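You operate a simulated robot arm through the tools that you are given. There is no shell and no other tool. Be economical: measure what you need, move in short steps, check, and stop when the job is done.

The job below is to be done with a simulated two-armed robot. You get a single attempt, and the scene is never put back.

JOB
Hold the drip pan on the top of the grey table steady with one hand and put the tub marked "Wax" from the top of the grey table in it with the other.

Only the result counts: the job must be done as asked and must still hold three seconds after the hand-in. Knocking over, shifting, dropping, spilling or breaking anything else fails it.

ROBOT AND FRAMES
Two 7-joint arms with two-finger parallel grippers on one trunk, on a base that drives. Base frame: it is fixed to the floor where the robot stands at the start and does not move with it; the origin is under the middle of the robot, x ahead of it, y to its left, z up; the surface under the hand at the start is at about z = 780. Units: mm, degrees, N and s.
The left shoulder is at the start at [144, 171, 1135], the right one opposite. With the tool pointing down near the work surface each hand reaches from about 420 to 920 mm from the robot's upright axis, wherever it stands, measured 20 degrees to its own side. Payload 4.4 kg a hand.
The TCP of each hand is the grasp point between the finger pads, 23 mm short of the fingertips. In the tool frame z runs along the fingers and y along their closing line. Largest opening 94 mm; finger width 38, thickness 10; the body of the gripper, 54 by 96 mm, starts 39 mm behind the TCP.
Orientation is told as [roll, pitch, yaw] about the base's x, y, z axes, in that order, counted from this pose: with the fingers straight down and closing along the base's y, the tool's x points along the base's -x, its y along +y and its z along -z.

CONTROLS
- The arms move only by the tool nudge_tool. It takes "left_rows", "right_rows" or both (then of equal length, played together; a hand with none holds still); each is a list of rows, each an object of numbers (a shift or turn left out is 0, a gripper value left out holds the last): "tx", "ty", "tz": the shift along the tool's x, y, z in units of 20 mm (1.0 is 20 mm); "ax", "ay", "az": the turn, a rotation vector about the tool's x, y, z in units of 8 degrees (1.0 is 8 degrees); "fingers": the gripper command, from -1 (fully open) to 1 (shut), values between in proportion. In form: [{"tx": .., "ty": .., "tz": .., "ax": .., "ay": .., "az": .., "fingers": ..}, ...]. A call has 1 to 8 rows; each row shifts and turns the commanded pose from where the row before left it, along the tool's axes as they then stand. A call with a number of a shift or a turn outside -1 to 1 is refused whole. Each row takes 0.2 s and may step no farther than 50 mm and 8.6 degrees from the row before; otherwise, or with a gripper value out of range, the whole call is refused. Where a pose cannot be reached the arm comes as near as it can. A force on the tool above 40 N (or 10 N above the force at the start of the call, whichever is more), or a blocked arm, ends the call early, and 0.2 s more pass. Each finger travels about 72 mm/s and halts on what it meets, pressing with about 27 N; the grip force reading is that of the motor and also rises with nothing between the fingers. The clock runs only during rows and for 0.2 s after the last one: add rows that do not move to give the fingers time. The reply holds the time, the measured pose of the TCP, the force on the tool along the base axes, the opening and the grip force, in the units named above and with some noise, with the torque about the TCP (base axes, N m) and any sound that the robot's microphone picked up.
- Cameras (640 x 400 px; columns grow to the right, rows downward): "scene" is now at [266.2, 12.6, 1274.5]; the picture's right is [0.14, -0.99, 0.00], its down [-0.57, -0.08, -0.82] and it looks along [0.81, 0.12, -0.57] (base axes); focal length 241 px, centre (320, 200). "left" rides on the left gripper at [86, -16, -75] in its tool frame; the picture's right is [0.18, 0.98, 0.00], its down [-0.58, 0.11, -0.81] and it looks along [-0.79, 0.15, 0.59] (tool axes); focal length 243 px, centre (320, 200). "right" rides on the right gripper at [86, 16, -74] in its tool frame; the picture's right is [-0.18, 0.98, 0.00], its down [-0.58, -0.11, -0.81] and it looks along [-0.79, -0.15, 0.59] (tool axes); focal length 243 px, centre (320, 200). There is no depth. A picture from a camera that has moved, and an enlarged one, comes with that camera's place and axes in the base frame and with its lens.
- grab_frame(camera): a new picture of that camera. It takes no simulated time.
- slide_trunk(by): slides the trunk up (or, below 0, down) by that many mm; the arms and the scene camera ride with it, the base frame stays. It gives what a move gives, with no picture.
- steer(legs): drives the robot by 1 to 6 legs, each [ahead, left, turn to the left] in mm, mm and degrees, along the robot's own axes; the way and the turn of a leg run together, so that a leg with both is an arc; at most 1500 mm and 180 degrees a leg. The arms and the cameras ride along, it lands a little off, and it stops where it bumps. It gives what a move gives.
- turn_head(pan, tilt): turns the head with the scene camera to pan (to the left, within 80 degrees either way) and tilt (down, from -29 to 69), counted from straight ahead of the robot. It gives what a move gives.
- close_up(camera, box): a new picture of the part [left, top, right, bottom] of that camera's present view, enlarged. It takes no simulated time.
- finish_job(): hands the job in; it is judged then, once.

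Go step by step. Nothing tells you exact positions but the pictures and the camera data: compare them with the known pose of the tool, close in by small moves and look again before you grip or let go. The budget is 120 turns and 88 pictures, counting those below and the enlarged ones. Unless the task says otherwise, let go and move clear before handing in, and close with one line.

The tools are called after ">>>" by a JSON object that holds its "op" and its "data". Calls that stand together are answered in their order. nudge_tool: Moves the arms, as the interface text tells. Its arguments: {"type":"object","properties":{"left_rows":{"type":"array"},"right_rows":{"type":"array"}},"required":[]} The other tools are called the same way: slide_trunk (by) slides the trunk up or down; steer (legs) drives the base; turn_head (pan, tilt) turns the head that bears the scene camera; grab_frame (camera) takes a picture; close_up (camera, box) takes an enlarged picture of a part of a camera's view; finish_job () hands the job in.

At the start:

```text
clock: 0.0
left_ee_pos: [509.4, 313.5, 1135.9]
left_ee_rot: [0.0, 0.0, -0.1]
left_contact_force: [0.2, -0.8, 0.2]
left_wrist_torque: [0.01, -0.05, 0.01]
left_grip_width: 93.9
left_grasp_force: 0.0
right_ee_pos: [507.3, -155.7, 1066.9]
right_ee_rot: [0.0, 0.0, 0.0]
right_contact_force: [-0.9, 0.0, 0.8]
right_wrist_torque: [0.01, 0.0, 0.02]
right_grip_width: 94.1
right_grasp_force: 0.0
trunk travel left (down, up): [-150.0, 238.0]
robot x, y, heading: [0.6, 1.8, 0.0]
head pan, tilt: [8.1, 35.0]
```

scene: 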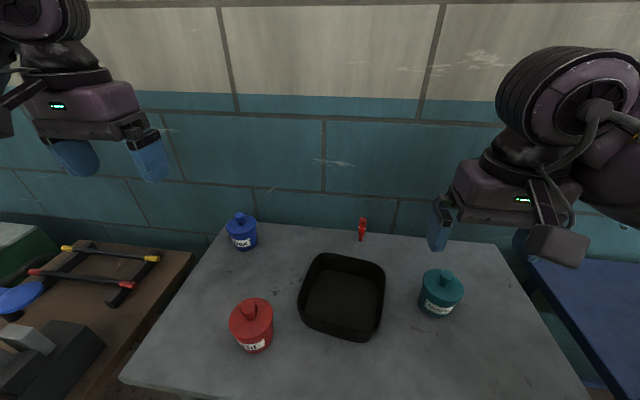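
right: 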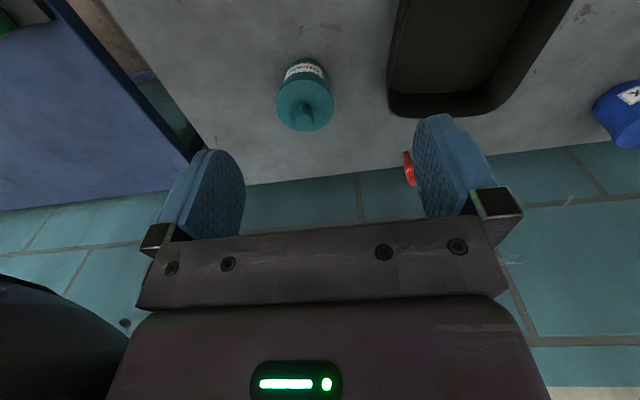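
left: 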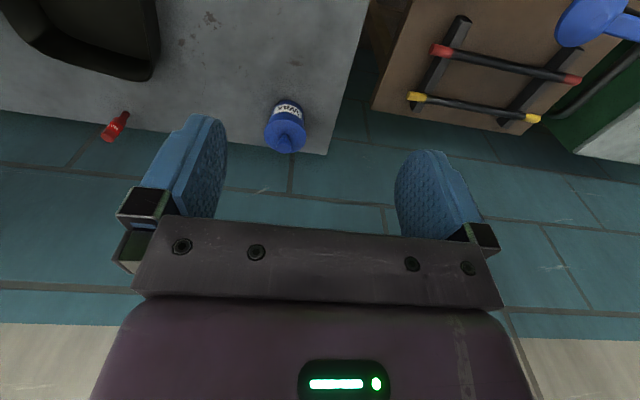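

I see three tubs (blue, red, teal), a black pan and a small red bottle on the grey table. I need to read the labels first.

>>> {"op": "close_up", "data": {"camera": "scene", "box": [210, 200, 290, 250]}}

>>> {"op": "close_up", "data": {"camera": "scene", "box": [210, 290, 306, 350]}}

>>> {"op": "close_up", "data": {"camera": "scene", "box": [400, 260, 480, 310]}}

>>> {"op": "close_up", "data": {"camera": "scene", "box": [280, 210, 408, 350]}}

```text
8.00 times, centred on (250, 225) of scene
camera zoom: at [266.2, 12.6, 1274.5], right [0.14, -0.99, 0.0], down [-0.57, -0.08, -0.82], along [0.81, 0.12, -0.57], focal length 1931 px, centre (880, 0)
```

zoom: 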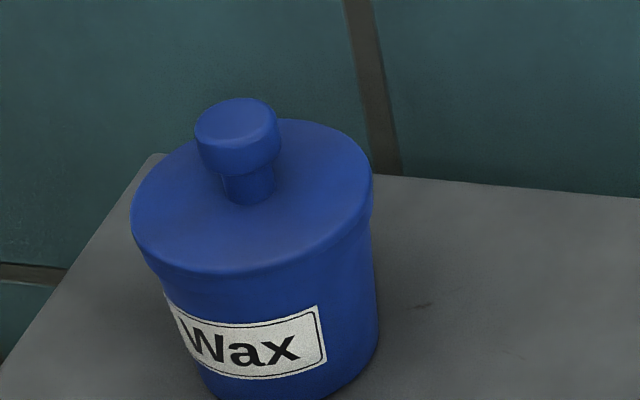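

```text
6.67 times, centred on (258, 320) of scene
camera zoom: at [266.2, 12.6, 1274.5], right [0.14, -0.99, 0.0], down [-0.57, -0.08, -0.82], along [0.81, 0.12, -0.57], focal length 1609 px, centre (733, -600)
```

zoom: 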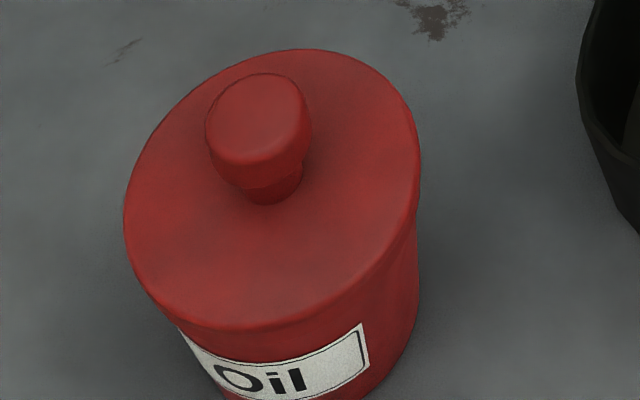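

```text
8.00 times, centred on (440, 285) of scene
camera zoom: at [266.2, 12.6, 1274.5], right [0.14, -0.99, 0.0], down [-0.57, -0.08, -0.82], along [0.81, 0.12, -0.57], focal length 1931 px, centre (-640, -480)
```

zoom: 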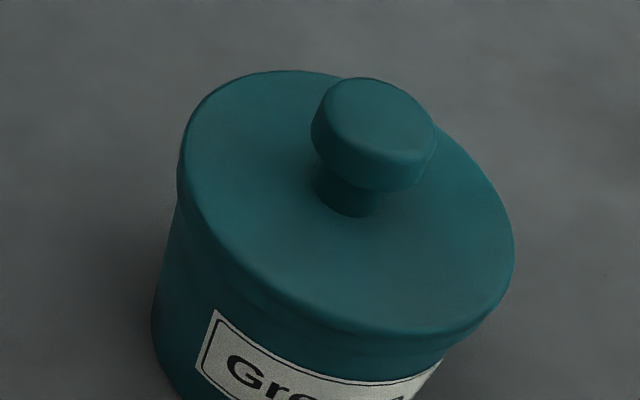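

```text
2.86 times, centred on (344, 280) of scene
camera zoom: at [266.2, 12.6, 1274.5], right [0.14, -0.99, 0.0], down [-0.57, -0.08, -0.82], along [0.81, 0.12, -0.57], focal length 690 px, centre (251, -29)
```

zoom: 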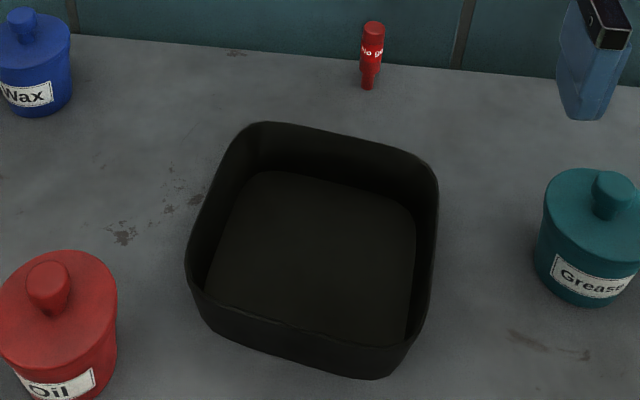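

The blue tub is "Wax", at about (718, 293) on a table at z≈780. The pan is centred near (581, 8), is about 150 mm square and is turned about -9°. I'll bring the right hand over the pan's right wall, leaning back toward the robot, and look again.

>>> {"op": "nudge_tool", "data": {"right_rows": [{"ty": 0.9, "tz": 1, "az": 0.55, "fingers": -1}, {"ty": 0.9, "tz": 1, "az": 0.55}, {"ty": 0.9, "tz": 1}, {"ty": 0.9, "tz": 1}, {"ay": -0.95}, {"ay": -0.95}, {"ay": -0.95}, {"ay": -0.95}]}}

>>> {"op": "grab_frame", "data": {"camera": "right"}}

>>> {"op": "grab_frame", "data": {"camera": "scene"}}

>>> {"op": "grab_frame", "data": {"camera": "left"}}

```text
clock: 1.8
left_ee_pos: [509.9, 314.6, 1135.7]
left_ee_rot: [0.0, 0.0, 0.1]
left_contact_force: [0.0, 0.9, 0.7]
left_wrist_torque: [0.02, 0.0, 0.02]
left_grip_width: 94.1
left_grasp_force: 0.0
right_ee_pos: [514.4, -83.4, 986.7]
right_ee_rot: [0.1, -30.5, -8.8]
right_contact_force: [-0.7, 0.1, 0.0]
right_wrist_torque: [-0.04, -0.01, 0.01]
right_grip_width: 94.0
right_grasp_force: 0.0
trunk travel left (down, up): [-150.0, 238.0]
robot x, y, heading: [-2.9, -2.5, 0.0]
head pan, tilt: [8.1, 35.0]
```

```text
80 pictures are left
camera right: at [405.9, -48.5, 1008.0], right [0.31, 0.95, 0.09], down [0.07, -0.12, 0.99], along [0.95, -0.3, -0.11], focal length 243 px, centre (320, 200)
```

right: 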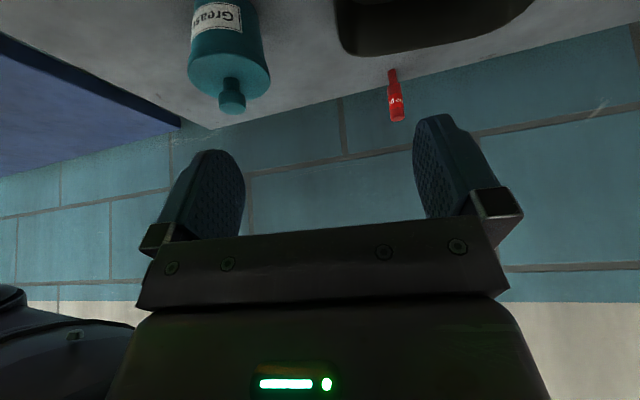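

```text
79 pictures are left
camera scene: at [266.2, 12.7, 1274.5], right [0.14, -0.99, 0.0], down [-0.57, -0.08, -0.82], along [0.81, 0.12, -0.57], focal length 241 px, centre (320, 200)
```

scene: 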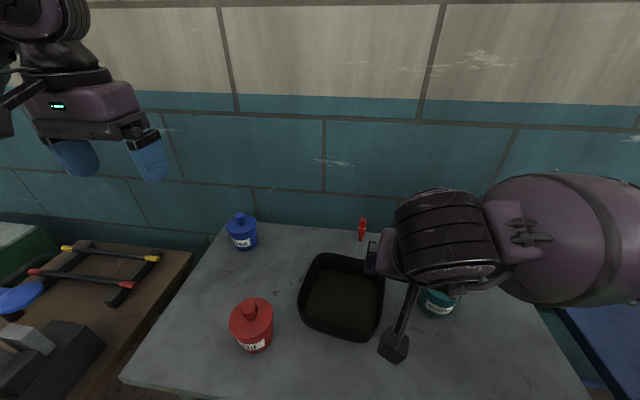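

```text
78 pictures are left
camera left: at [421.1, 296.7, 1210.1], right [-0.18, 0.98, 0.0], down [0.58, 0.11, 0.81], along [0.79, 0.15, -0.59], focal length 243 px, centre (320, 200)
```

left: 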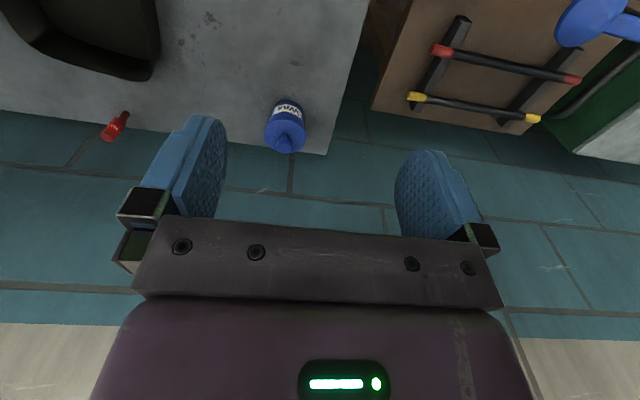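

The right hand is about 160 mm too high. I'll lower it to just above rim height and look again.

>>> {"op": "nudge_tool", "data": {"right_rows": [{"tx": 0.5, "tz": 0.866, "ty": 0.25}, {"tx": 0.5, "tz": 0.866, "ty": 0.25}, {"tx": 0.5, "tz": 0.866, "ty": 0.25}, {"tx": 0.5, "tz": 0.866, "ty": 0.25}, {}]}}

>>> {"op": "grab_frame", "data": {"camera": "right"}}

>>> {"op": "close_up", "data": {"camera": "scene", "box": [270, 220, 430, 380]}}

```text
clock: 3.0
left_ee_pos: [508.4, 313.5, 1136.8]
left_ee_rot: [0.0, 0.1, 0.0]
left_contact_force: [-0.4, -0.1, 0.3]
left_wrist_torque: [0.01, -0.04, 0.02]
left_grip_width: 93.9
left_grasp_force: 0.1
right_ee_pos: [515.8, -63.5, 907.9]
right_ee_rot: [0.1, -30.4, -8.8]
right_contact_force: [-0.4, 0.4, -0.2]
right_wrist_torque: [0.03, 0.0, -0.02]
right_grip_width: 94.0
right_grasp_force: 0.1
trunk travel left (down, up): [-150.0, 238.0]
robot x, y, heading: [2.7, 1.3, 0.0]
head pan, tilt: [8.1, 35.0]
```

```text
77 pictures are left
camera right: at [408.9, -28.7, 929.4], right [0.31, 0.95, 0.09], down [0.08, -0.12, 0.99], along [0.95, -0.3, -0.11], focal length 243 px, centre (320, 200)
```

right: 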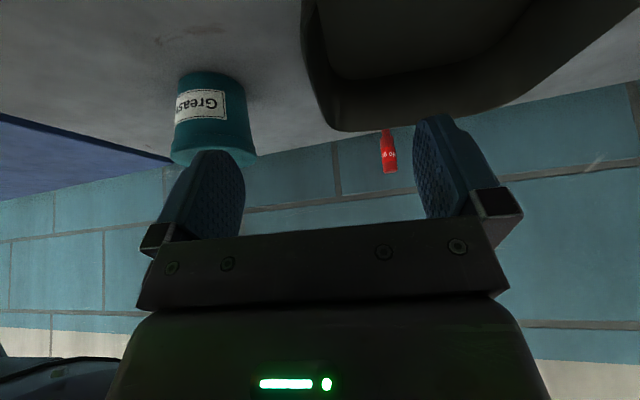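

```text
2.50 times, centred on (350, 300) of scene
camera zoom: at [266.0, 12.6, 1274.6], right [0.14, -0.99, 0.0], down [-0.57, -0.08, -0.82], along [0.81, 0.12, -0.57], focal length 603 px, centre (245, -50)
```

zoom: 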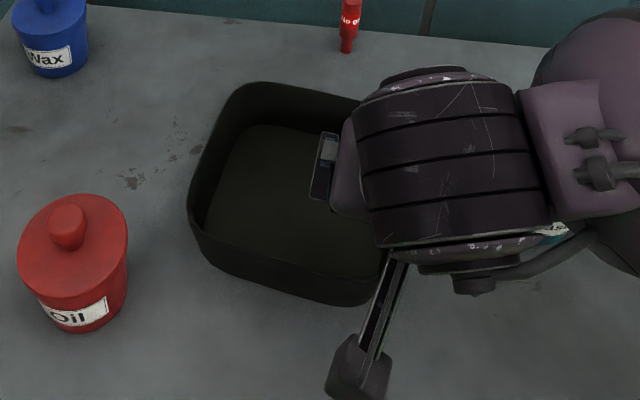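

>>> {"op": "close_up", "data": {"camera": "right", "box": [260, 0, 480, 138]}}

```text
2.90 times, centred on (370, 69) of right
camera zoom: at [408.9, -28.7, 929.4], right [0.31, 0.95, 0.09], down [0.08, -0.12, 0.99], along [0.95, -0.3, -0.11], focal length 703 px, centre (175, 580)
```

zoom: 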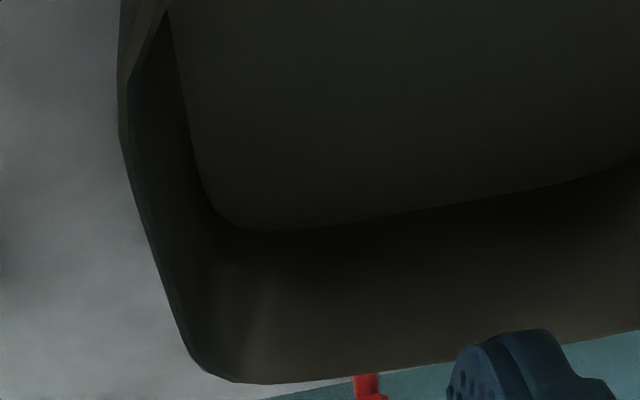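

The right wall's rim runs along about y = -69 at x = 545, turned -9°. I'll descend part way, with the wall between the fingers, and check.

>>> {"op": "nudge_tool", "data": {"right_rows": [{"tx": 0.258, "tz": 0.822, "ty": -0.02}, {"tx": 0.258, "tz": 0.822, "ty": -0.02}, {"tx": 0.258, "tz": 0.822, "ty": -0.02}, {}]}}

>>> {"op": "grab_frame", "data": {"camera": "right"}}

```text
clock: 4.0
left_ee_pos: [508.8, 313.4, 1136.1]
left_ee_rot: [0.0, 0.1, 0.0]
left_contact_force: [0.3, -1.3, 0.6]
left_wrist_torque: [0.01, 0.02, -0.01]
left_grip_width: 94.2
left_grasp_force: 0.0
right_ee_pos: [529.0, -66.1, 856.7]
right_ee_rot: [0.1, -30.5, -8.8]
right_contact_force: [0.6, -0.1, 0.4]
right_wrist_torque: [-0.02, -0.02, -0.04]
right_grip_width: 94.2
right_grasp_force: 0.0
trunk travel left (down, up): [-150.0, 238.0]
robot x, y, heading: [-4.4, -2.2, 0.2]
head pan, tilt: [8.1, 35.0]
```

```text
74 pictures are left
camera right: at [420.9, -31.9, 878.1], right [0.31, 0.95, 0.09], down [0.08, -0.12, 0.99], along [0.95, -0.3, -0.11], focal length 243 px, centre (320, 200)
```

right: 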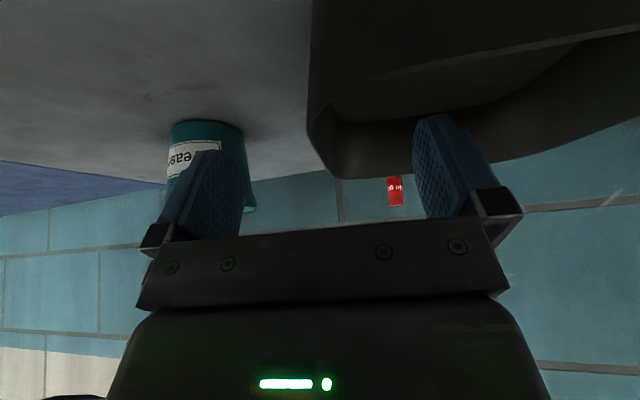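

The wall lies centred between the fingers. I'll descend the rest of the way to z≈825.

>>> {"op": "nudge_tool", "data": {"right_rows": [{"tx": 0.28, "tz": 0.765, "ty": 0.02}, {"tx": 0.28, "tz": 0.765, "ty": 0.02}, {}]}}

>>> {"op": "grab_frame", "data": {"camera": "right"}}

>>> {"op": "close_up", "data": {"camera": "scene", "box": [270, 220, 430, 380]}}

```text
clock: 4.8
left_ee_pos: [509.3, 313.3, 1135.8]
left_ee_rot: [0.0, 0.0, 0.0]
left_contact_force: [1.0, -0.9, 0.6]
left_wrist_torque: [0.0, -0.02, -0.01]
left_grip_width: 93.9
left_grasp_force: 0.1
right_ee_pos: [534.0, -66.0, 825.2]
right_ee_rot: [0.0, -30.4, -8.8]
right_contact_force: [0.3, -0.4, 0.3]
right_wrist_torque: [0.0, 0.0, 0.01]
right_grip_width: 94.1
right_grasp_force: 0.1
trunk travel left (down, up): [-150.0, 238.0]
robot x, y, heading: [0.4, 0.7, -0.0]
head pan, tilt: [8.1, 35.0]
```

```text
73 pictures are left
camera right: at [426.2, -31.6, 845.5], right [0.31, 0.95, 0.09], down [0.08, -0.12, 0.99], along [0.95, -0.3, -0.11], focal length 243 px, centre (320, 200)
```

right: 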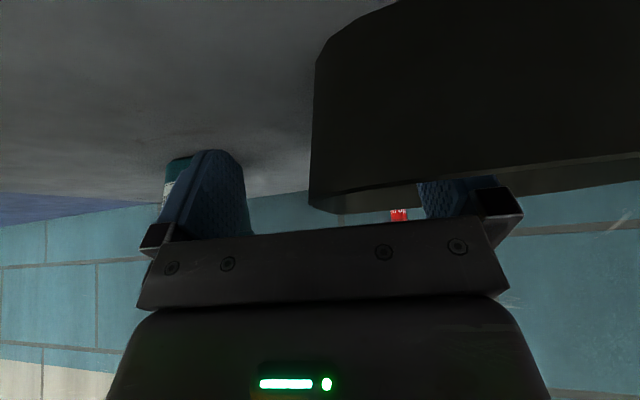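

```text
2.50 times, centred on (350, 300) of scene
camera zoom: at [266.1, 12.6, 1274.6], right [0.14, -0.99, 0.0], down [-0.57, -0.08, -0.82], along [0.81, 0.12, -0.57], focal length 603 px, centre (245, -50)
```

zoom: 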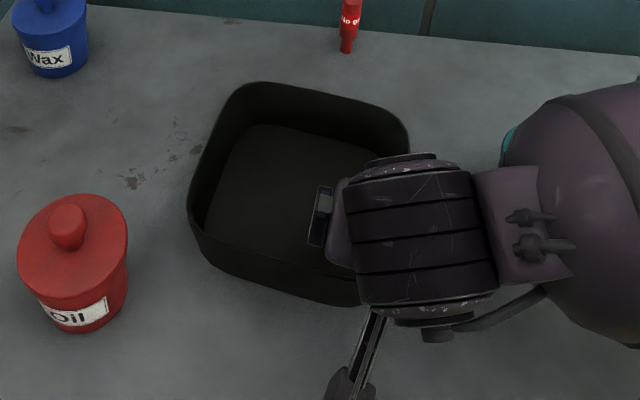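

The wall sits almost centred. I'll close most of the way and check which side touches first.

>>> {"op": "nudge_tool", "data": {"right_rows": [{"fingers": 0.6}, {"fingers": 0.6}, {"fingers": 0.6}]}}

>>> {"op": "close_up", "data": {"camera": "right", "box": [220, 120, 420, 245]}}

```text
clock: 5.6
left_ee_pos: [508.9, 312.6, 1134.8]
left_ee_rot: [0.0, -0.1, 0.0]
left_contact_force: [-0.6, -0.9, 0.0]
left_wrist_torque: [0.0, -0.01, 0.01]
left_grip_width: 94.0
left_grasp_force: 0.1
right_ee_pos: [534.2, -65.9, 824.4]
right_ee_rot: [0.0, -30.4, -8.8]
right_contact_force: [-0.2, 0.8, -0.4]
right_wrist_torque: [0.0, 0.01, 0.03]
right_grip_width: 18.9
right_grasp_force: 0.0
trunk travel left (down, up): [-150.0, 238.0]
robot x, y, heading: [-2.1, -1.1, -0.0]
head pan, tilt: [8.1, 35.0]
```

```text
3.20 times, centred on (320, 182) of right
camera zoom: at [426.1, -31.6, 845.6], right [0.31, 0.95, 0.09], down [0.08, -0.12, 0.99], along [0.95, -0.3, -0.11], focal length 776 px, centre (320, 256)
```

zoom: 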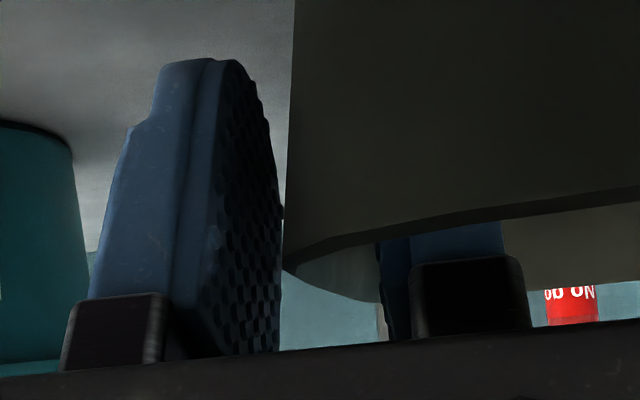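

>>> {"op": "nudge_tool", "data": {"right_rows": [{"fingers": 0.8}, {"fingers": 0.8}]}}

>>> {"op": "close_up", "data": {"camera": "right", "box": [220, 120, 420, 245]}}

```text
clock: 6.2
left_ee_pos: [508.1, 312.8, 1135.3]
left_ee_rot: [0.0, -0.2, 0.0]
left_contact_force: [0.2, 0.1, 0.1]
left_wrist_torque: [-0.03, 0.03, 0.02]
left_grip_width: 94.1
left_grasp_force: 0.0
right_ee_pos: [533.0, -66.5, 824.0]
right_ee_rot: [0.0, -30.3, -8.8]
right_contact_force: [0.6, 1.7, 0.2]
right_wrist_torque: [0.02, -0.02, -0.01]
right_grip_width: 9.7
right_grasp_force: 0.9
trunk travel left (down, up): [-150.0, 238.0]
robot x, y, heading: [-0.7, -0.8, 0.2]
head pan, tilt: [8.1, 35.0]
```

```text
3.20 times, centred on (320, 182) of right
camera zoom: at [426.2, -31.5, 845.7], right [0.31, 0.95, 0.09], down [0.08, -0.12, 0.99], along [0.95, -0.3, -0.11], focal length 776 px, centre (320, 256)
```

zoom: 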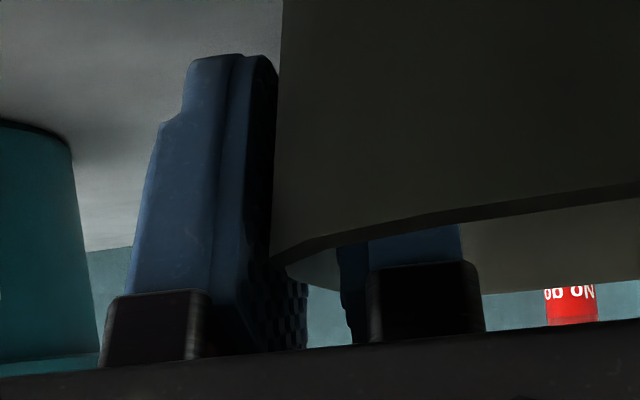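

>>> {"op": "nudge_tool", "data": {"right_rows": [{"ty": 0.06, "fingers": 0.9}, {"fingers": 1}, {"fingers": 1}]}}

>>> {"op": "grab_frame", "data": {"camera": "scene"}}

```text
clock: 7.0
left_ee_pos: [509.4, 313.4, 1134.8]
left_ee_rot: [0.0, 0.1, 0.1]
left_contact_force: [-0.4, -0.2, 0.5]
left_wrist_torque: [-0.02, -0.01, 0.0]
left_grip_width: 94.1
left_grasp_force: 0.1
right_ee_pos: [534.4, -64.6, 825.2]
right_ee_rot: [0.0, -30.4, -8.7]
right_contact_force: [1.6, -1.5, 5.3]
right_wrist_torque: [0.85, 0.07, -0.32]
right_grip_width: 8.9
right_grasp_force: 27.4
trunk travel left (down, up): [-150.0, 238.0]
robot x, y, heading: [-5.9, -2.4, 0.1]
head pan, tilt: [8.1, 35.0]
```

```text
69 pictures are left
camera scene: at [266.1, 12.3, 1274.6], right [0.14, -0.99, 0.0], down [-0.57, -0.08, -0.82], along [0.81, 0.12, -0.57], focal length 241 px, centre (320, 200)
```

scene: 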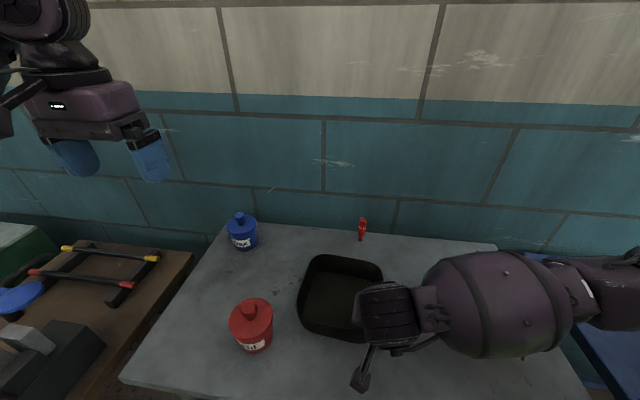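

The pan is gripped (about 27 N) and hardly shifted. Now I'll bring the left hand over the Wax tub, turning it -90° so its camera ends up on the left, away from the right arm.

>>> {"op": "nudge_tool", "data": {"left_rows": [{"tx": -1, "tz": 0.8, "fingers": -1}, {"tx": -1, "tz": 0.8}, {"tx": -1, "tz": 0.8}, {"tx": -1, "tz": 0.8}, {"tx": -1, "tz": 0.8}, {"tx": -1, "tz": 0.8}, {"tx": -1, "tz": 0.8}, {}]}}

>>> {"op": "grab_frame", "data": {"camera": "left"}}

```text
clock: 8.8
left_ee_pos: [649.4, 313.6, 1021.2]
left_ee_rot: [0.1, 0.0, -0.1]
left_contact_force: [0.6, 1.1, 0.1]
left_wrist_torque: [0.0, -0.02, 0.01]
left_grip_width: 94.0
left_grasp_force: 0.2
right_ee_pos: [534.5, -65.3, 825.3]
right_ee_rot: [0.0, -30.4, -8.9]
right_contact_force: [1.3, -0.9, 5.3]
right_wrist_torque: [0.93, -0.19, -0.22]
right_grip_width: 9.1
right_grasp_force: 26.9
trunk travel left (down, up): [-150.0, 238.0]
robot x, y, heading: [0.9, -3.5, 0.1]
head pan, tilt: [8.1, 35.0]
```

```text
68 pictures are left
camera left: at [561.5, 296.4, 1095.7], right [-0.18, 0.98, 0.0], down [0.58, 0.11, 0.81], along [0.79, 0.15, -0.59], focal length 243 px, centre (320, 200)
```

left: 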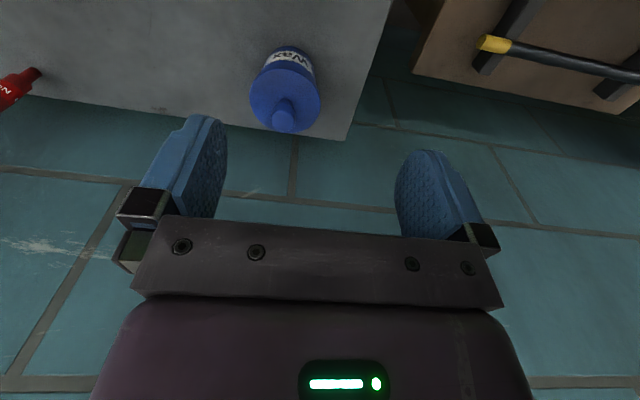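

>>> {"op": "nudge_tool", "data": {"left_rows": [{"tx": -0.81, "ty": -0.325, "tz": 0.6}, {"tx": -0.81, "ty": -0.325, "tz": 0.6}, {"tx": -0.81, "ty": -0.325, "tz": 0.6}, {"tx": -0.81, "ty": -0.325, "tz": 0.6}, {}]}}

>>> {"op": "grab_frame", "data": {"camera": "left"}}

>>> {"op": "nudge_tool", "data": {"left_rows": [{"az": 0.95}, {"az": 0.95}, {"az": 0.95}, {"az": 0.95}, {"az": 0.95}, {"az": 0.95}, {}]}}

>>> {"op": "grab_frame", "data": {"camera": "left"}}

>>> {"op": "grab_frame", "data": {"camera": "scene"}}

```text
clock: 10.0
left_ee_pos: [712.8, 287.4, 976.4]
left_ee_rot: [0.0, 0.0, 0.0]
left_contact_force: [-0.3, 0.6, 0.0]
left_wrist_torque: [-0.05, -0.03, 0.02]
left_grip_width: 94.1
left_grasp_force: 0.0
right_ee_pos: [533.6, -65.2, 824.1]
right_ee_rot: [0.0, -30.4, -8.9]
right_contact_force: [0.8, -0.6, 4.0]
right_wrist_torque: [0.95, -0.18, -0.23]
right_grip_width: 9.0
right_grasp_force: 27.1
trunk travel left (down, up): [-150.0, 238.0]
robot x, y, heading: [-2.3, -1.5, 0.1]
head pan, tilt: [8.1, 35.0]
```

```text
67 pictures are left
camera left: at [624.9, 270.3, 1050.3], right [-0.18, 0.98, 0.0], down [0.58, 0.11, 0.81], along [0.79, 0.15, -0.59], focal length 243 px, centre (320, 200)
```

left: 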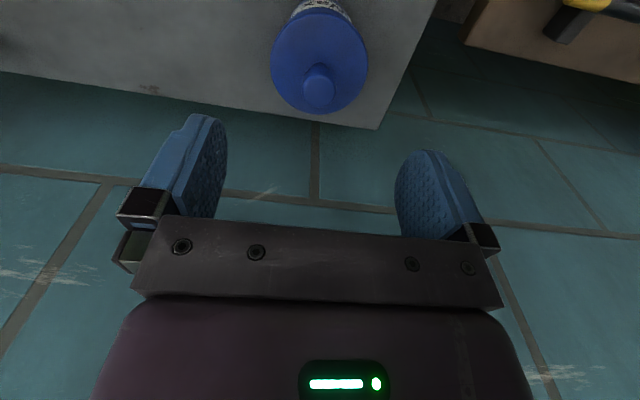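

```text
clock: 11.6
left_ee_pos: [713.5, 287.9, 976.8]
left_ee_rot: [-0.1, 0.0, -45.7]
left_contact_force: [0.1, -0.1, 0.9]
left_wrist_torque: [0.03, -0.02, -0.03]
left_grip_width: 94.1
left_grasp_force: 0.0
right_ee_pos: [533.6, -65.1, 824.2]
right_ee_rot: [0.1, -30.4, -8.8]
right_contact_force: [1.5, -1.2, 3.7]
right_wrist_torque: [0.9, -0.22, -0.23]
right_grip_width: 8.9
right_grasp_force: 27.6
trunk travel left (down, up): [-150.0, 238.0]
robot x, y, heading: [-0.1, 2.2, -0.2]
head pan, tilt: [8.1, 35.0]
```

```text
66 pictures are left
camera left: at [640.3, 337.5, 1050.2], right [0.57, 0.82, 0.0], down [0.48, -0.34, 0.81], along [0.66, -0.46, -0.59], focal length 243 px, centre (320, 200)
```

left: 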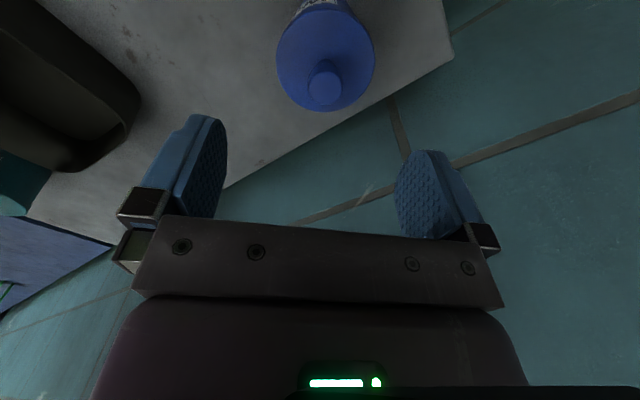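

```text
65 pictures are left
camera scene: at [266.0, 12.5, 1274.6], right [0.14, -0.99, 0.0], down [-0.57, -0.08, -0.82], along [0.81, 0.12, -0.57], focal length 241 px, centre (320, 200)
```

scene: 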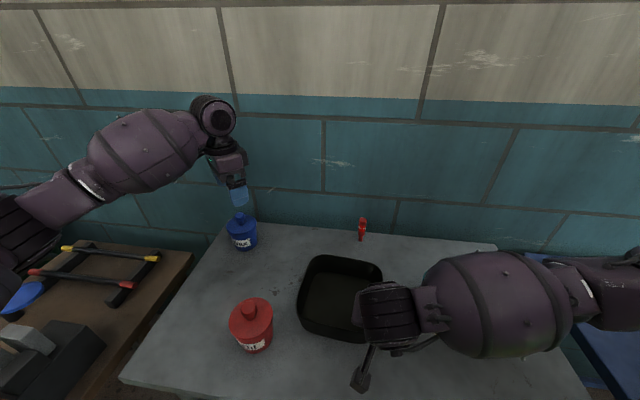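

The lid centre triangulates to about (720, 288), with its top near z≈836 and a diameter of about 81 mm. I'll finish the turn to -90° and centre over it.

>>> {"op": "nudge_tool", "data": {"left_rows": [{"az": 0.95}, {"az": 0.95}, {"az": 0.95}, {"az": 0.95}, {"az": 0.95}, {"az": 0.8}, {}]}}

>>> {"op": "grab_frame", "data": {"camera": "left"}}

```text
clock: 13.2
left_ee_pos: [713.7, 288.6, 975.1]
left_ee_rot: [0.0, 0.1, -90.1]
left_contact_force: [-0.2, 0.4, 0.4]
left_wrist_torque: [0.03, -0.03, 0.01]
left_grip_width: 93.9
left_grasp_force: 0.2
right_ee_pos: [534.5, -64.7, 823.6]
right_ee_rot: [0.1, -30.4, -8.8]
right_contact_force: [0.6, 0.3, 3.6]
right_wrist_torque: [0.87, -0.19, -0.23]
right_grip_width: 9.1
right_grasp_force: 26.7
trunk travel left (down, up): [-150.0, 238.0]
robot x, y, heading: [-1.1, -2.9, 0.2]
head pan, tilt: [8.1, 35.0]
```

```text
64 pictures are left
camera left: at [696.3, 373.2, 1049.9], right [0.98, 0.18, 0.0], down [0.11, -0.58, 0.81], along [0.15, -0.79, -0.59], focal length 243 px, centre (320, 200)
```

left: 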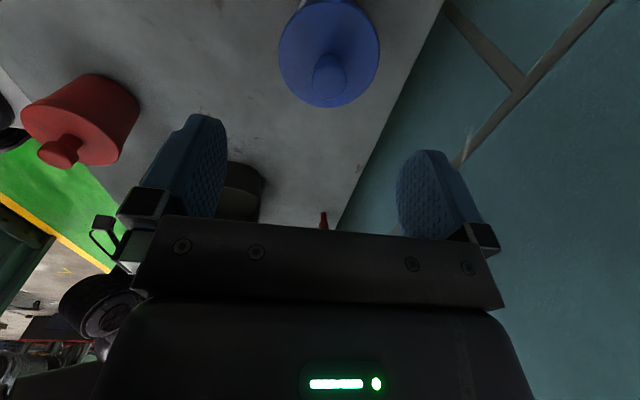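

>>> {"op": "nudge_tool", "data": {"left_rows": [{"ty": 0.28, "tz": 0.9}, {"tz": 0.9}, {"tz": 0.9}, {"tz": 0.8}, {}]}}

>>> {"op": "grab_frame", "data": {"camera": "left"}}

>>> {"op": "close_up", "data": {"camera": "scene", "box": [180, 160, 308, 260]}}

```text
clock: 14.4
left_ee_pos: [717.7, 287.1, 906.4]
left_ee_rot: [0.1, 0.0, -90.0]
left_contact_force: [-0.7, -0.4, -0.2]
left_wrist_torque: [0.01, 0.02, -0.01]
left_grip_width: 94.2
left_grasp_force: 0.0
right_ee_pos: [533.5, -64.7, 824.7]
right_ee_rot: [0.0, -30.4, -8.7]
right_contact_force: [1.0, -0.5, 4.2]
right_wrist_torque: [0.84, -0.25, -0.23]
right_grip_width: 9.2
right_grasp_force: 26.8
trunk travel left (down, up): [-150.0, 238.0]
robot x, y, heading: [-1.3, -0.8, -0.2]
head pan, tilt: [8.1, 35.0]
```

```text
63 pictures are left
camera left: at [701.0, 373.2, 981.3], right [0.98, 0.18, 0.0], down [0.11, -0.58, 0.81], along [0.15, -0.79, -0.59], focal length 243 px, centre (320, 200)
```

left: 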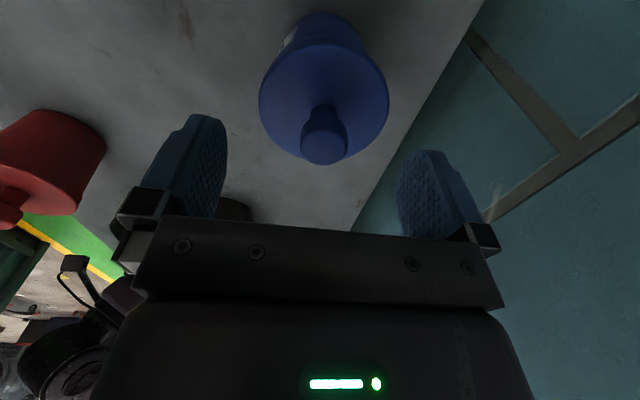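

```text
4.00 times, centred on (244, 210) of scene
camera zoom: at [266.0, 12.5, 1274.6], right [0.14, -0.99, 0.0], down [-0.57, -0.08, -0.82], along [0.81, 0.12, -0.57], focal length 965 px, centre (624, 160)
```

zoom: 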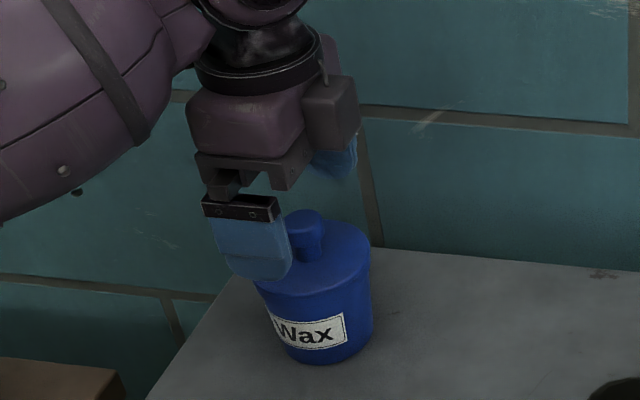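

The lid top is at about z≈840 and its knob reaches about 882, so the knob is the best handle: the fingers will then stay clear of the pan. I'll centre, lower to z≈874 and close on the knob.

>>> {"op": "nudge_tool", "data": {"left_rows": [{"ty": 0.11, "tx": 0.05, "tz": 0.8}, {"tz": 0.8}, {"fingers": -0.2}, {"fingers": -0.2}, {"fingers": -0.2}]}}

>>> {"op": "grab_frame", "data": {"camera": "left"}}

>>> {"op": "close_up", "data": {"camera": "scene", "box": [180, 160, 308, 260]}}

```text
clock: 15.6
left_ee_pos: [722.3, 288.8, 874.0]
left_ee_rot: [-0.1, 0.0, -90.0]
left_contact_force: [0.0, -1.0, 0.5]
left_wrist_torque: [0.01, -0.03, -0.02]
left_grip_width: 73.4
left_grasp_force: 27.0
right_ee_pos: [534.6, -65.8, 824.7]
right_ee_rot: [-0.1, -30.5, -8.9]
right_contact_force: [0.5, -1.4, 5.0]
right_wrist_torque: [0.89, -0.29, -0.19]
right_grip_width: 8.9
right_grasp_force: 27.2
trunk travel left (down, up): [-150.0, 238.0]
robot x, y, heading: [0.2, -2.6, 0.1]
head pan, tilt: [8.1, 35.0]
```

```text
61 pictures are left
camera left: at [704.6, 374.7, 947.8], right [0.98, 0.18, 0.0], down [0.11, -0.58, 0.81], along [0.15, -0.79, -0.59], focal length 243 px, centre (320, 200)
```

left: 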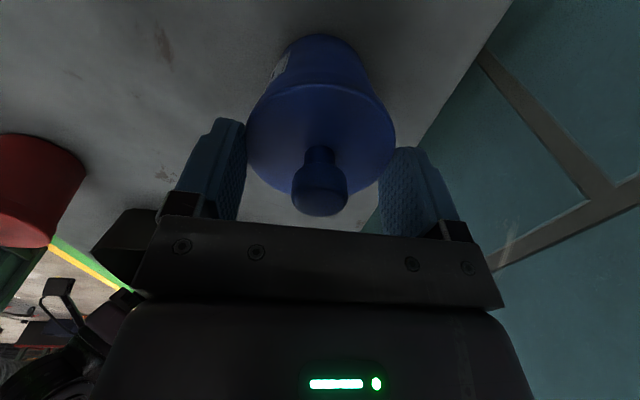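

```text
4.00 times, centred on (244, 210) of scene
camera zoom: at [266.2, 12.4, 1274.5], right [0.14, -0.99, 0.0], down [-0.57, -0.08, -0.82], along [0.81, 0.12, -0.57], focal length 965 px, centre (624, 160)
```

zoom: 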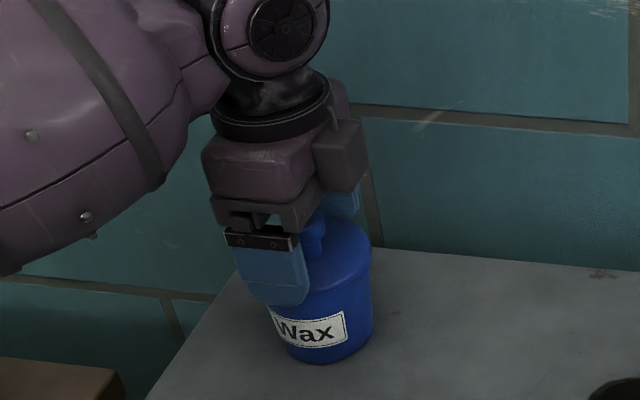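

The fingers closed at 73 mm on the lid rim itself, so the lid top is nearer z≈853. That is a shallow grip, so I'll reopen, go 14 mm deeper and grip the lid and upper body.

>>> {"op": "nudge_tool", "data": {"left_rows": [{"fingers": -1}, {"fingers": -1}, {"tz": 0.35}, {"tz": 0.35}, {}]}}

>>> {"op": "grab_frame", "data": {"camera": "left"}}

```text
clock: 16.8
left_ee_pos: [723.1, 289.8, 859.9]
left_ee_rot: [0.0, 0.0, -90.0]
left_contact_force: [0.4, -1.1, 0.1]
left_wrist_torque: [0.0, 0.01, 0.0]
left_grip_width: 94.1
left_grasp_force: 0.0
right_ee_pos: [534.5, -64.2, 824.8]
right_ee_rot: [0.0, -30.4, -8.8]
right_contact_force: [0.6, 0.0, 4.2]
right_wrist_torque: [0.9, -0.22, -0.23]
right_grip_width: 9.2
right_grasp_force: 26.9
trunk travel left (down, up): [-150.0, 238.0]
robot x, y, heading: [-1.7, -1.4, 0.1]
head pan, tilt: [8.1, 35.0]
```

```text
59 pictures are left
camera left: at [704.5, 374.5, 934.8], right [0.98, 0.18, 0.0], down [0.11, -0.58, 0.81], along [0.15, -0.79, -0.59], focal length 243 px, centre (320, 200)
```

left: 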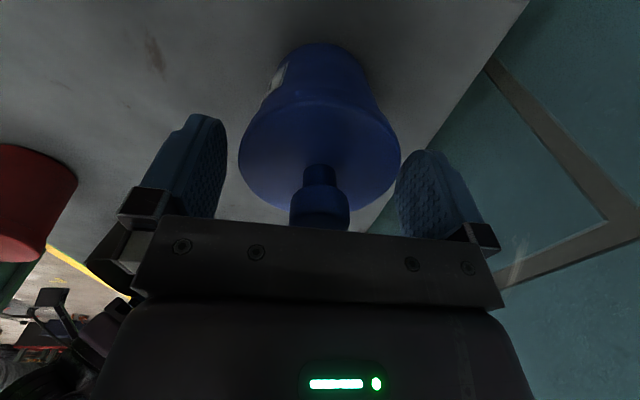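

>>> {"op": "close_up", "data": {"camera": "left", "box": [220, 30, 420, 240]}}

>>> {"op": "close_up", "data": {"camera": "scene", "box": [210, 190, 274, 260]}}

```text
1.90 times, centred on (320, 135) of left
camera zoom: at [704.5, 374.5, 934.8], right [0.98, 0.18, 0.0], down [0.11, -0.58, 0.81], along [0.15, -0.79, -0.59], focal length 462 px, centre (320, 324)
```

zoom: 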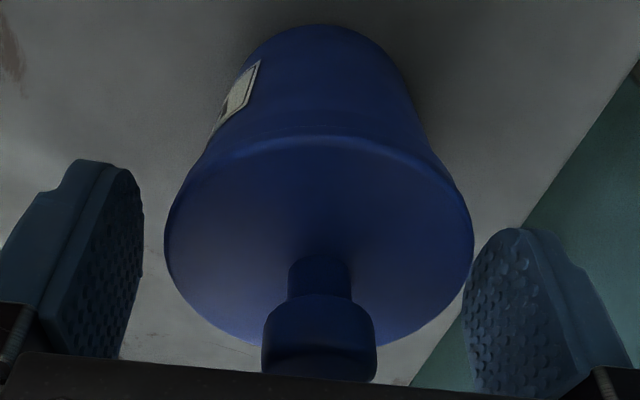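

```text
5.71 times, centred on (242, 225) of scene
camera zoom: at [266.0, 12.4, 1274.6], right [0.14, -0.99, 0.0], down [-0.57, -0.08, -0.82], along [0.81, 0.12, -0.57], focal length 1379 px, centre (766, 57)
```

zoom: 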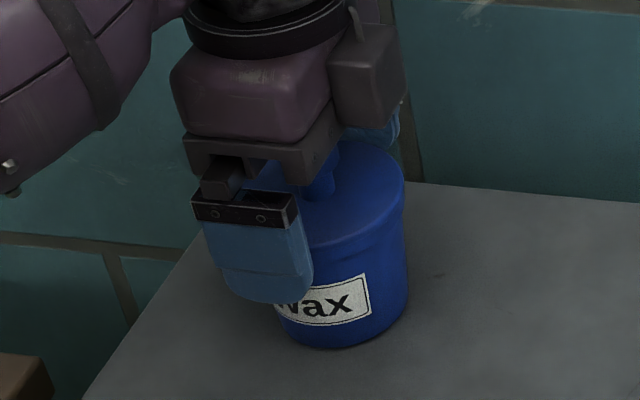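

The re-check puts the tub centre at about y≈286, within tolerance. I'll make a small shift and close on it.

>>> {"op": "nudge_tool", "data": {"left_rows": [{"tx": -0.15}, {"fingers": 0}, {"fingers": 0.3}, {"fingers": 0.5}, {}]}}

>>> {"op": "grab_frame", "data": {"camera": "left"}}

```text
clock: 18.0
left_ee_pos: [722.8, 283.9, 860.1]
left_ee_rot: [0.0, 0.0, -90.1]
left_contact_force: [0.2, 0.2, -1.4]
left_wrist_torque: [0.0, -0.05, -0.02]
left_grip_width: 73.6
left_grasp_force: 26.7
right_ee_pos: [535.0, -64.8, 824.5]
right_ee_rot: [0.0, -30.4, -8.8]
right_contact_force: [1.4, -1.9, 5.7]
right_wrist_torque: [0.86, -0.19, -0.22]
right_grip_width: 9.0
right_grasp_force: 27.3
trunk travel left (down, up): [-150.0, 238.0]
robot x, y, heading: [-4.0, 2.8, 0.0]
head pan, tilt: [8.1, 35.0]
```

```text
56 pictures are left
camera left: at [704.4, 370.9, 934.5], right [0.98, 0.18, 0.0], down [0.11, -0.58, 0.81], along [0.15, -0.79, -0.59], focal length 243 px, centre (320, 200)
```

left: 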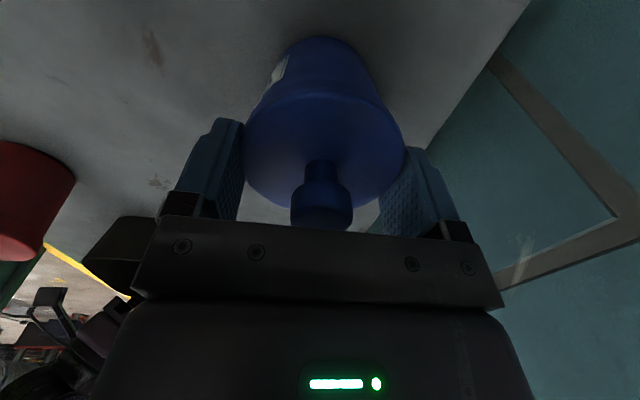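

The tub is held at 73.6 mm, with a grip force of about 27 N. I'll lift it straight up and check that body and lid come together.

>>> {"op": "nudge_tool", "data": {"left_rows": [{"tz": -0.4, "fingers": 0.5}, {"tz": -0.6}, {"tz": -0.9}, {"tz": -0.9}, {"tz": -0.9}, {}]}}

>>> {"op": "grab_frame", "data": {"camera": "scene"}}

```text
clock: 19.4
left_ee_pos: [721.5, 284.5, 934.7]
left_ee_rot: [-0.1, 0.0, -90.0]
left_contact_force: [0.3, -0.1, -3.5]
left_wrist_torque: [-0.05, 0.01, 0.0]
left_grip_width: 73.7
left_grasp_force: 26.8
right_ee_pos: [534.8, -64.1, 825.0]
right_ee_rot: [0.0, -30.5, -8.8]
right_contact_force: [0.7, -2.6, 5.3]
right_wrist_torque: [0.98, -0.09, -0.23]
right_grip_width: 9.0
right_grasp_force: 26.3
trunk travel left (down, up): [-150.0, 238.0]
robot x, y, heading: [-0.9, -1.7, 0.1]
head pan, tilt: [8.1, 35.0]
```

```text
55 pictures are left
camera scene: at [266.3, 12.4, 1274.5], right [0.14, -0.99, 0.0], down [-0.57, -0.08, -0.82], along [0.81, 0.12, -0.57], focal length 241 px, centre (320, 200)
```

scene: 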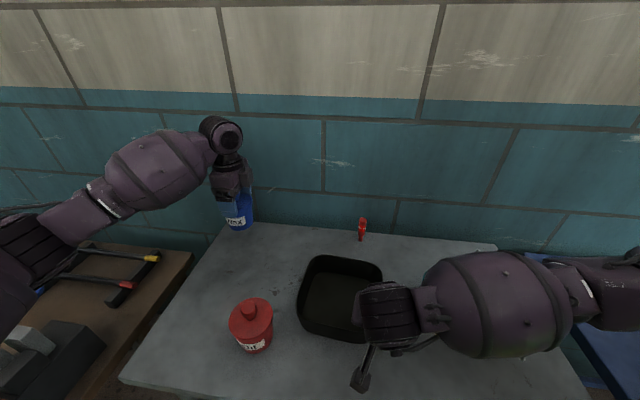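

The whole tub comes up cleanly. Now I'll carry it over the pan toward (593, 20), a bit away from the right hand's inner finger.

>>> {"op": "nudge_tool", "data": {"left_rows": [{"tz": -0.8}, {"tz": -0.4, "tx": -0.9, "ty": -0.44}, {"tx": -0.94, "ty": -0.457}, {"tx": -0.94, "ty": -0.457}, {"tx": -0.94, "ty": -0.457}, {"tx": -0.94, "ty": -0.457}, {"tx": -0.94, "ty": -0.457}, {"tx": -0.94, "ty": -0.457}]}}

>>> {"op": "grab_frame", "data": {"camera": "scene"}}

```text
clock: 21.2
left_ee_pos: [657.9, 154.4, 958.1]
left_ee_rot: [0.1, 0.0, -90.0]
left_contact_force: [0.1, 0.1, -3.5]
left_wrist_torque: [0.02, 0.0, -0.01]
left_grip_width: 74.0
left_grasp_force: 26.9
right_ee_pos: [535.3, -66.0, 824.6]
right_ee_rot: [-0.1, -30.4, -8.8]
right_contact_force: [1.8, -3.1, 4.9]
right_wrist_torque: [0.93, -0.15, -0.19]
right_grip_width: 8.9
right_grasp_force: 26.6
trunk travel left (down, up): [-150.0, 238.0]
robot x, y, heading: [0.3, 3.9, 0.1]
head pan, tilt: [8.1, 35.0]
```

```text
54 pictures are left
camera scene: at [266.3, 12.4, 1274.5], right [0.14, -0.99, 0.0], down [-0.57, -0.08, -0.82], along [0.81, 0.12, -0.57], focal length 241 px, centre (320, 200)
```

scene: 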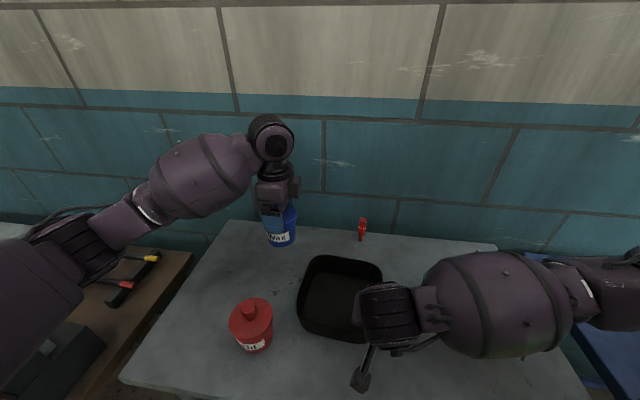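

>>> {"op": "nudge_tool", "data": {"left_rows": [{"tx": -0.95, "ty": -0.46}, {"tx": -0.95, "ty": -0.46}, {"tx": -0.95, "ty": -0.46}, {"tx": -0.95, "ty": -0.46}, {"tx": -0.95, "ty": -0.46}, {"tx": -0.95, "ty": -0.46}, {"tx": -0.95, "ty": -0.46}, {}]}}

>>> {"op": "grab_frame", "data": {"camera": "scene"}}

>>> {"op": "grab_frame", "data": {"camera": "left"}}

```text
clock: 23.0
left_ee_pos: [592.2, 21.2, 957.2]
left_ee_rot: [0.0, 0.1, -90.0]
left_contact_force: [-0.5, -0.3, -2.9]
left_wrist_torque: [-0.03, 0.03, 0.02]
left_grip_width: 73.7
left_grasp_force: 26.7
right_ee_pos: [535.0, -64.9, 824.3]
right_ee_rot: [-0.1, -30.5, -8.8]
right_contact_force: [1.0, -0.1, 5.2]
right_wrist_torque: [1.02, -0.08, -0.23]
right_grip_width: 8.9
right_grasp_force: 26.9
trunk travel left (down, up): [-150.0, 238.0]
robot x, y, heading: [0.4, 2.0, 0.2]
head pan, tilt: [8.1, 35.0]
```

```text
53 pictures are left
camera scene: at [266.2, 12.4, 1274.5], right [0.14, -0.99, 0.0], down [-0.57, -0.08, -0.82], along [0.81, 0.12, -0.57], focal length 241 px, centre (320, 200)
```

scene: 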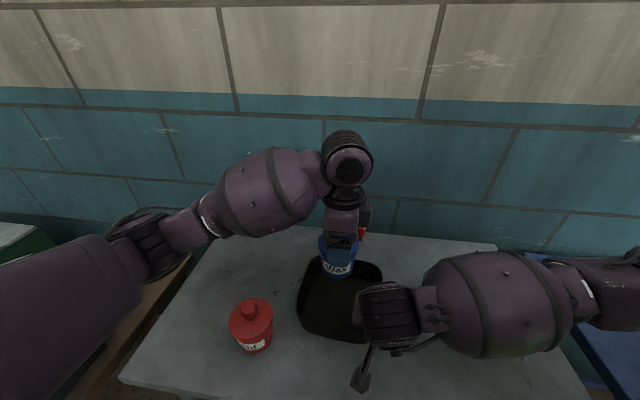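

```text
52 pictures are left
camera left: at [575.1, 106.4, 1032.0], right [0.98, 0.18, 0.0], down [0.11, -0.58, 0.81], along [0.15, -0.79, -0.59], focal length 243 px, centre (320, 200)
```

left: 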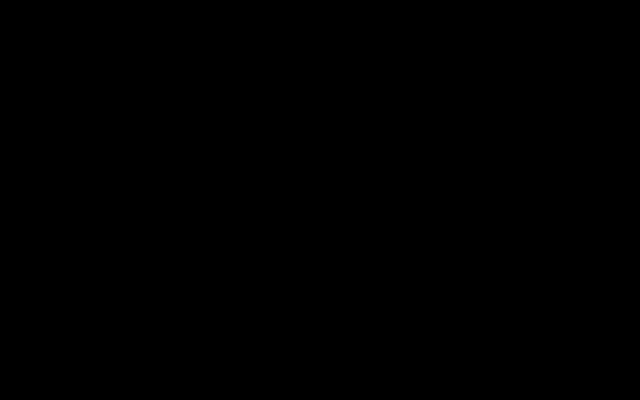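

The scene view looks right, but the left wrist picture came back black. I'll take it once more, along with the right camera and an enlarged view of the scene.

>>> {"op": "grab_frame", "data": {"camera": "left"}}

>>> {"op": "grab_frame", "data": {"camera": "right"}}

>>> {"op": "close_up", "data": {"camera": "scene", "box": [270, 210, 430, 370]}}

```text
51 pictures are left
camera left: at [575.1, 106.4, 1032.0], right [0.98, 0.18, 0.0], down [0.11, -0.58, 0.81], along [0.15, -0.79, -0.59], focal length 243 px, centre (320, 200)
```

left: 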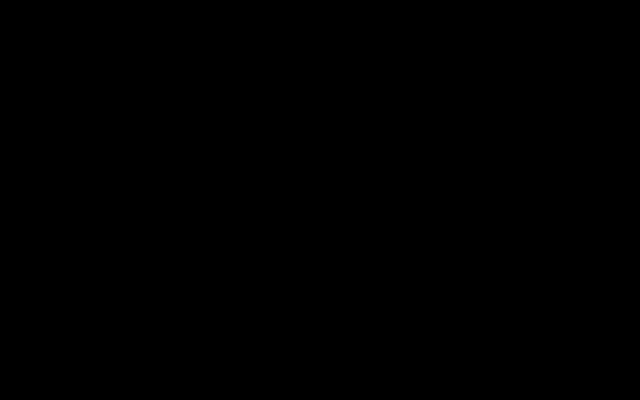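

```text
50 pictures are left
camera right: at [426.5, -30.9, 845.8], right [0.31, 0.95, 0.09], down [0.08, -0.12, 0.99], along [0.95, -0.3, -0.11], focal length 243 px, centre (320, 200)
```

right: 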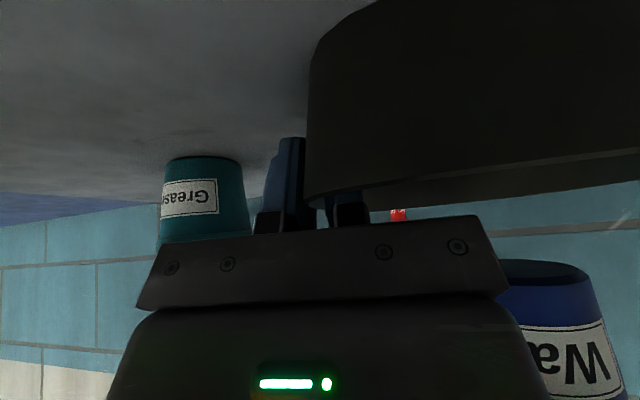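

```text
2.50 times, centred on (350, 290) of scene
camera zoom: at [266.2, 12.4, 1274.5], right [0.14, -0.99, 0.0], down [-0.57, -0.08, -0.82], along [0.81, 0.12, -0.57], focal length 603 px, centre (245, -25)
```

zoom: 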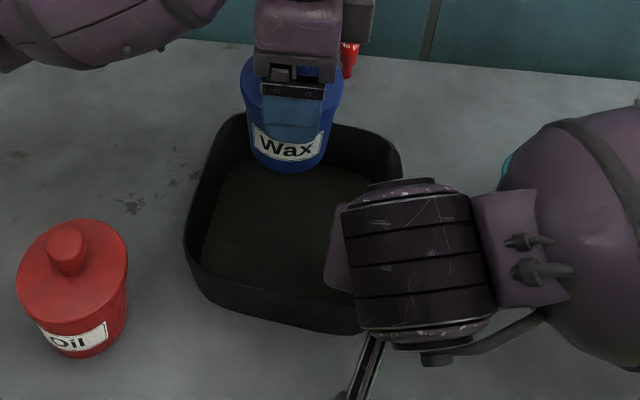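

The left wrist camera has stayed dark, so I'll rely on the scene and right cameras. The tub projects well inside the pan floor, so I'll lower it most of the way.

>>> {"op": "nudge_tool", "data": {"left_rows": [{"tz": 0.8}, {"tz": 0.8}, {"tz": 0.8}, {"tz": 0.8}, {"tz": 0.5}, {}]}}

>>> {"op": "close_up", "data": {"camera": "scene", "box": [270, 210, 430, 370]}}

>>> {"op": "grab_frame", "data": {"camera": "right"}}

```text
clock: 24.4
left_ee_pos: [595.0, 21.9, 883.9]
left_ee_rot: [-0.1, 0.0, -89.9]
left_contact_force: [0.2, -0.1, -3.3]
left_wrist_torque: [-0.02, 0.01, -0.04]
left_grip_width: 73.7
left_grasp_force: 26.7
right_ee_pos: [535.2, -65.0, 824.0]
right_ee_rot: [0.0, -30.4, -8.8]
right_contact_force: [0.4, -2.4, 5.0]
right_wrist_torque: [0.93, -0.17, -0.2]
right_grip_width: 8.7
right_grasp_force: 27.4
trunk travel left (down, up): [-150.0, 238.0]
robot x, y, heading: [-2.2, -0.4, -0.2]
head pan, tilt: [8.1, 35.0]
```

```text
2.50 times, centred on (350, 290) of scene
camera zoom: at [266.2, 12.4, 1274.5], right [0.14, -0.99, 0.0], down [-0.57, -0.08, -0.82], along [0.81, 0.12, -0.57], focal length 603 px, centre (245, -25)
```

zoom: 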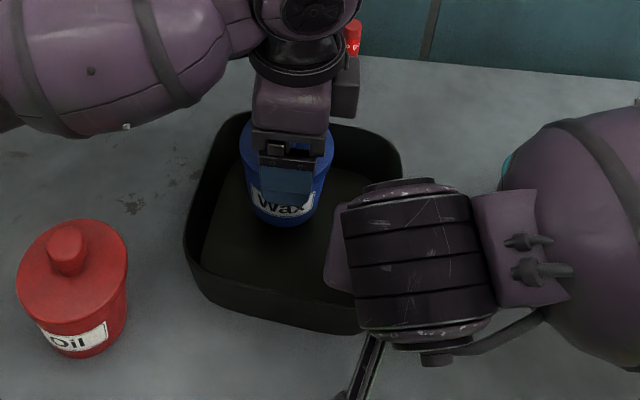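

```text
47 pictures are left
camera right: at [426.5, -30.9, 845.8], right [0.31, 0.95, 0.09], down [0.08, -0.12, 0.99], along [0.95, -0.3, -0.11], focal length 243 px, centre (320, 200)
```

right: 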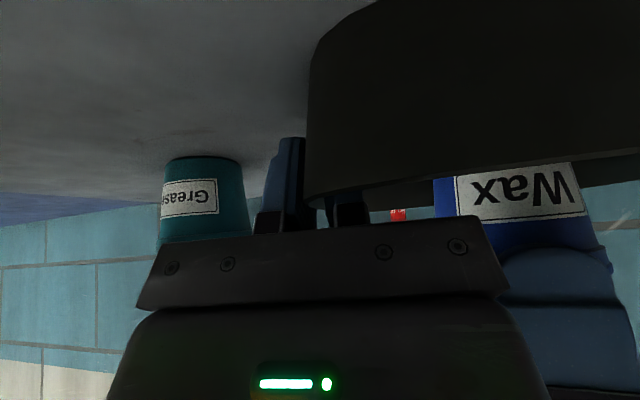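

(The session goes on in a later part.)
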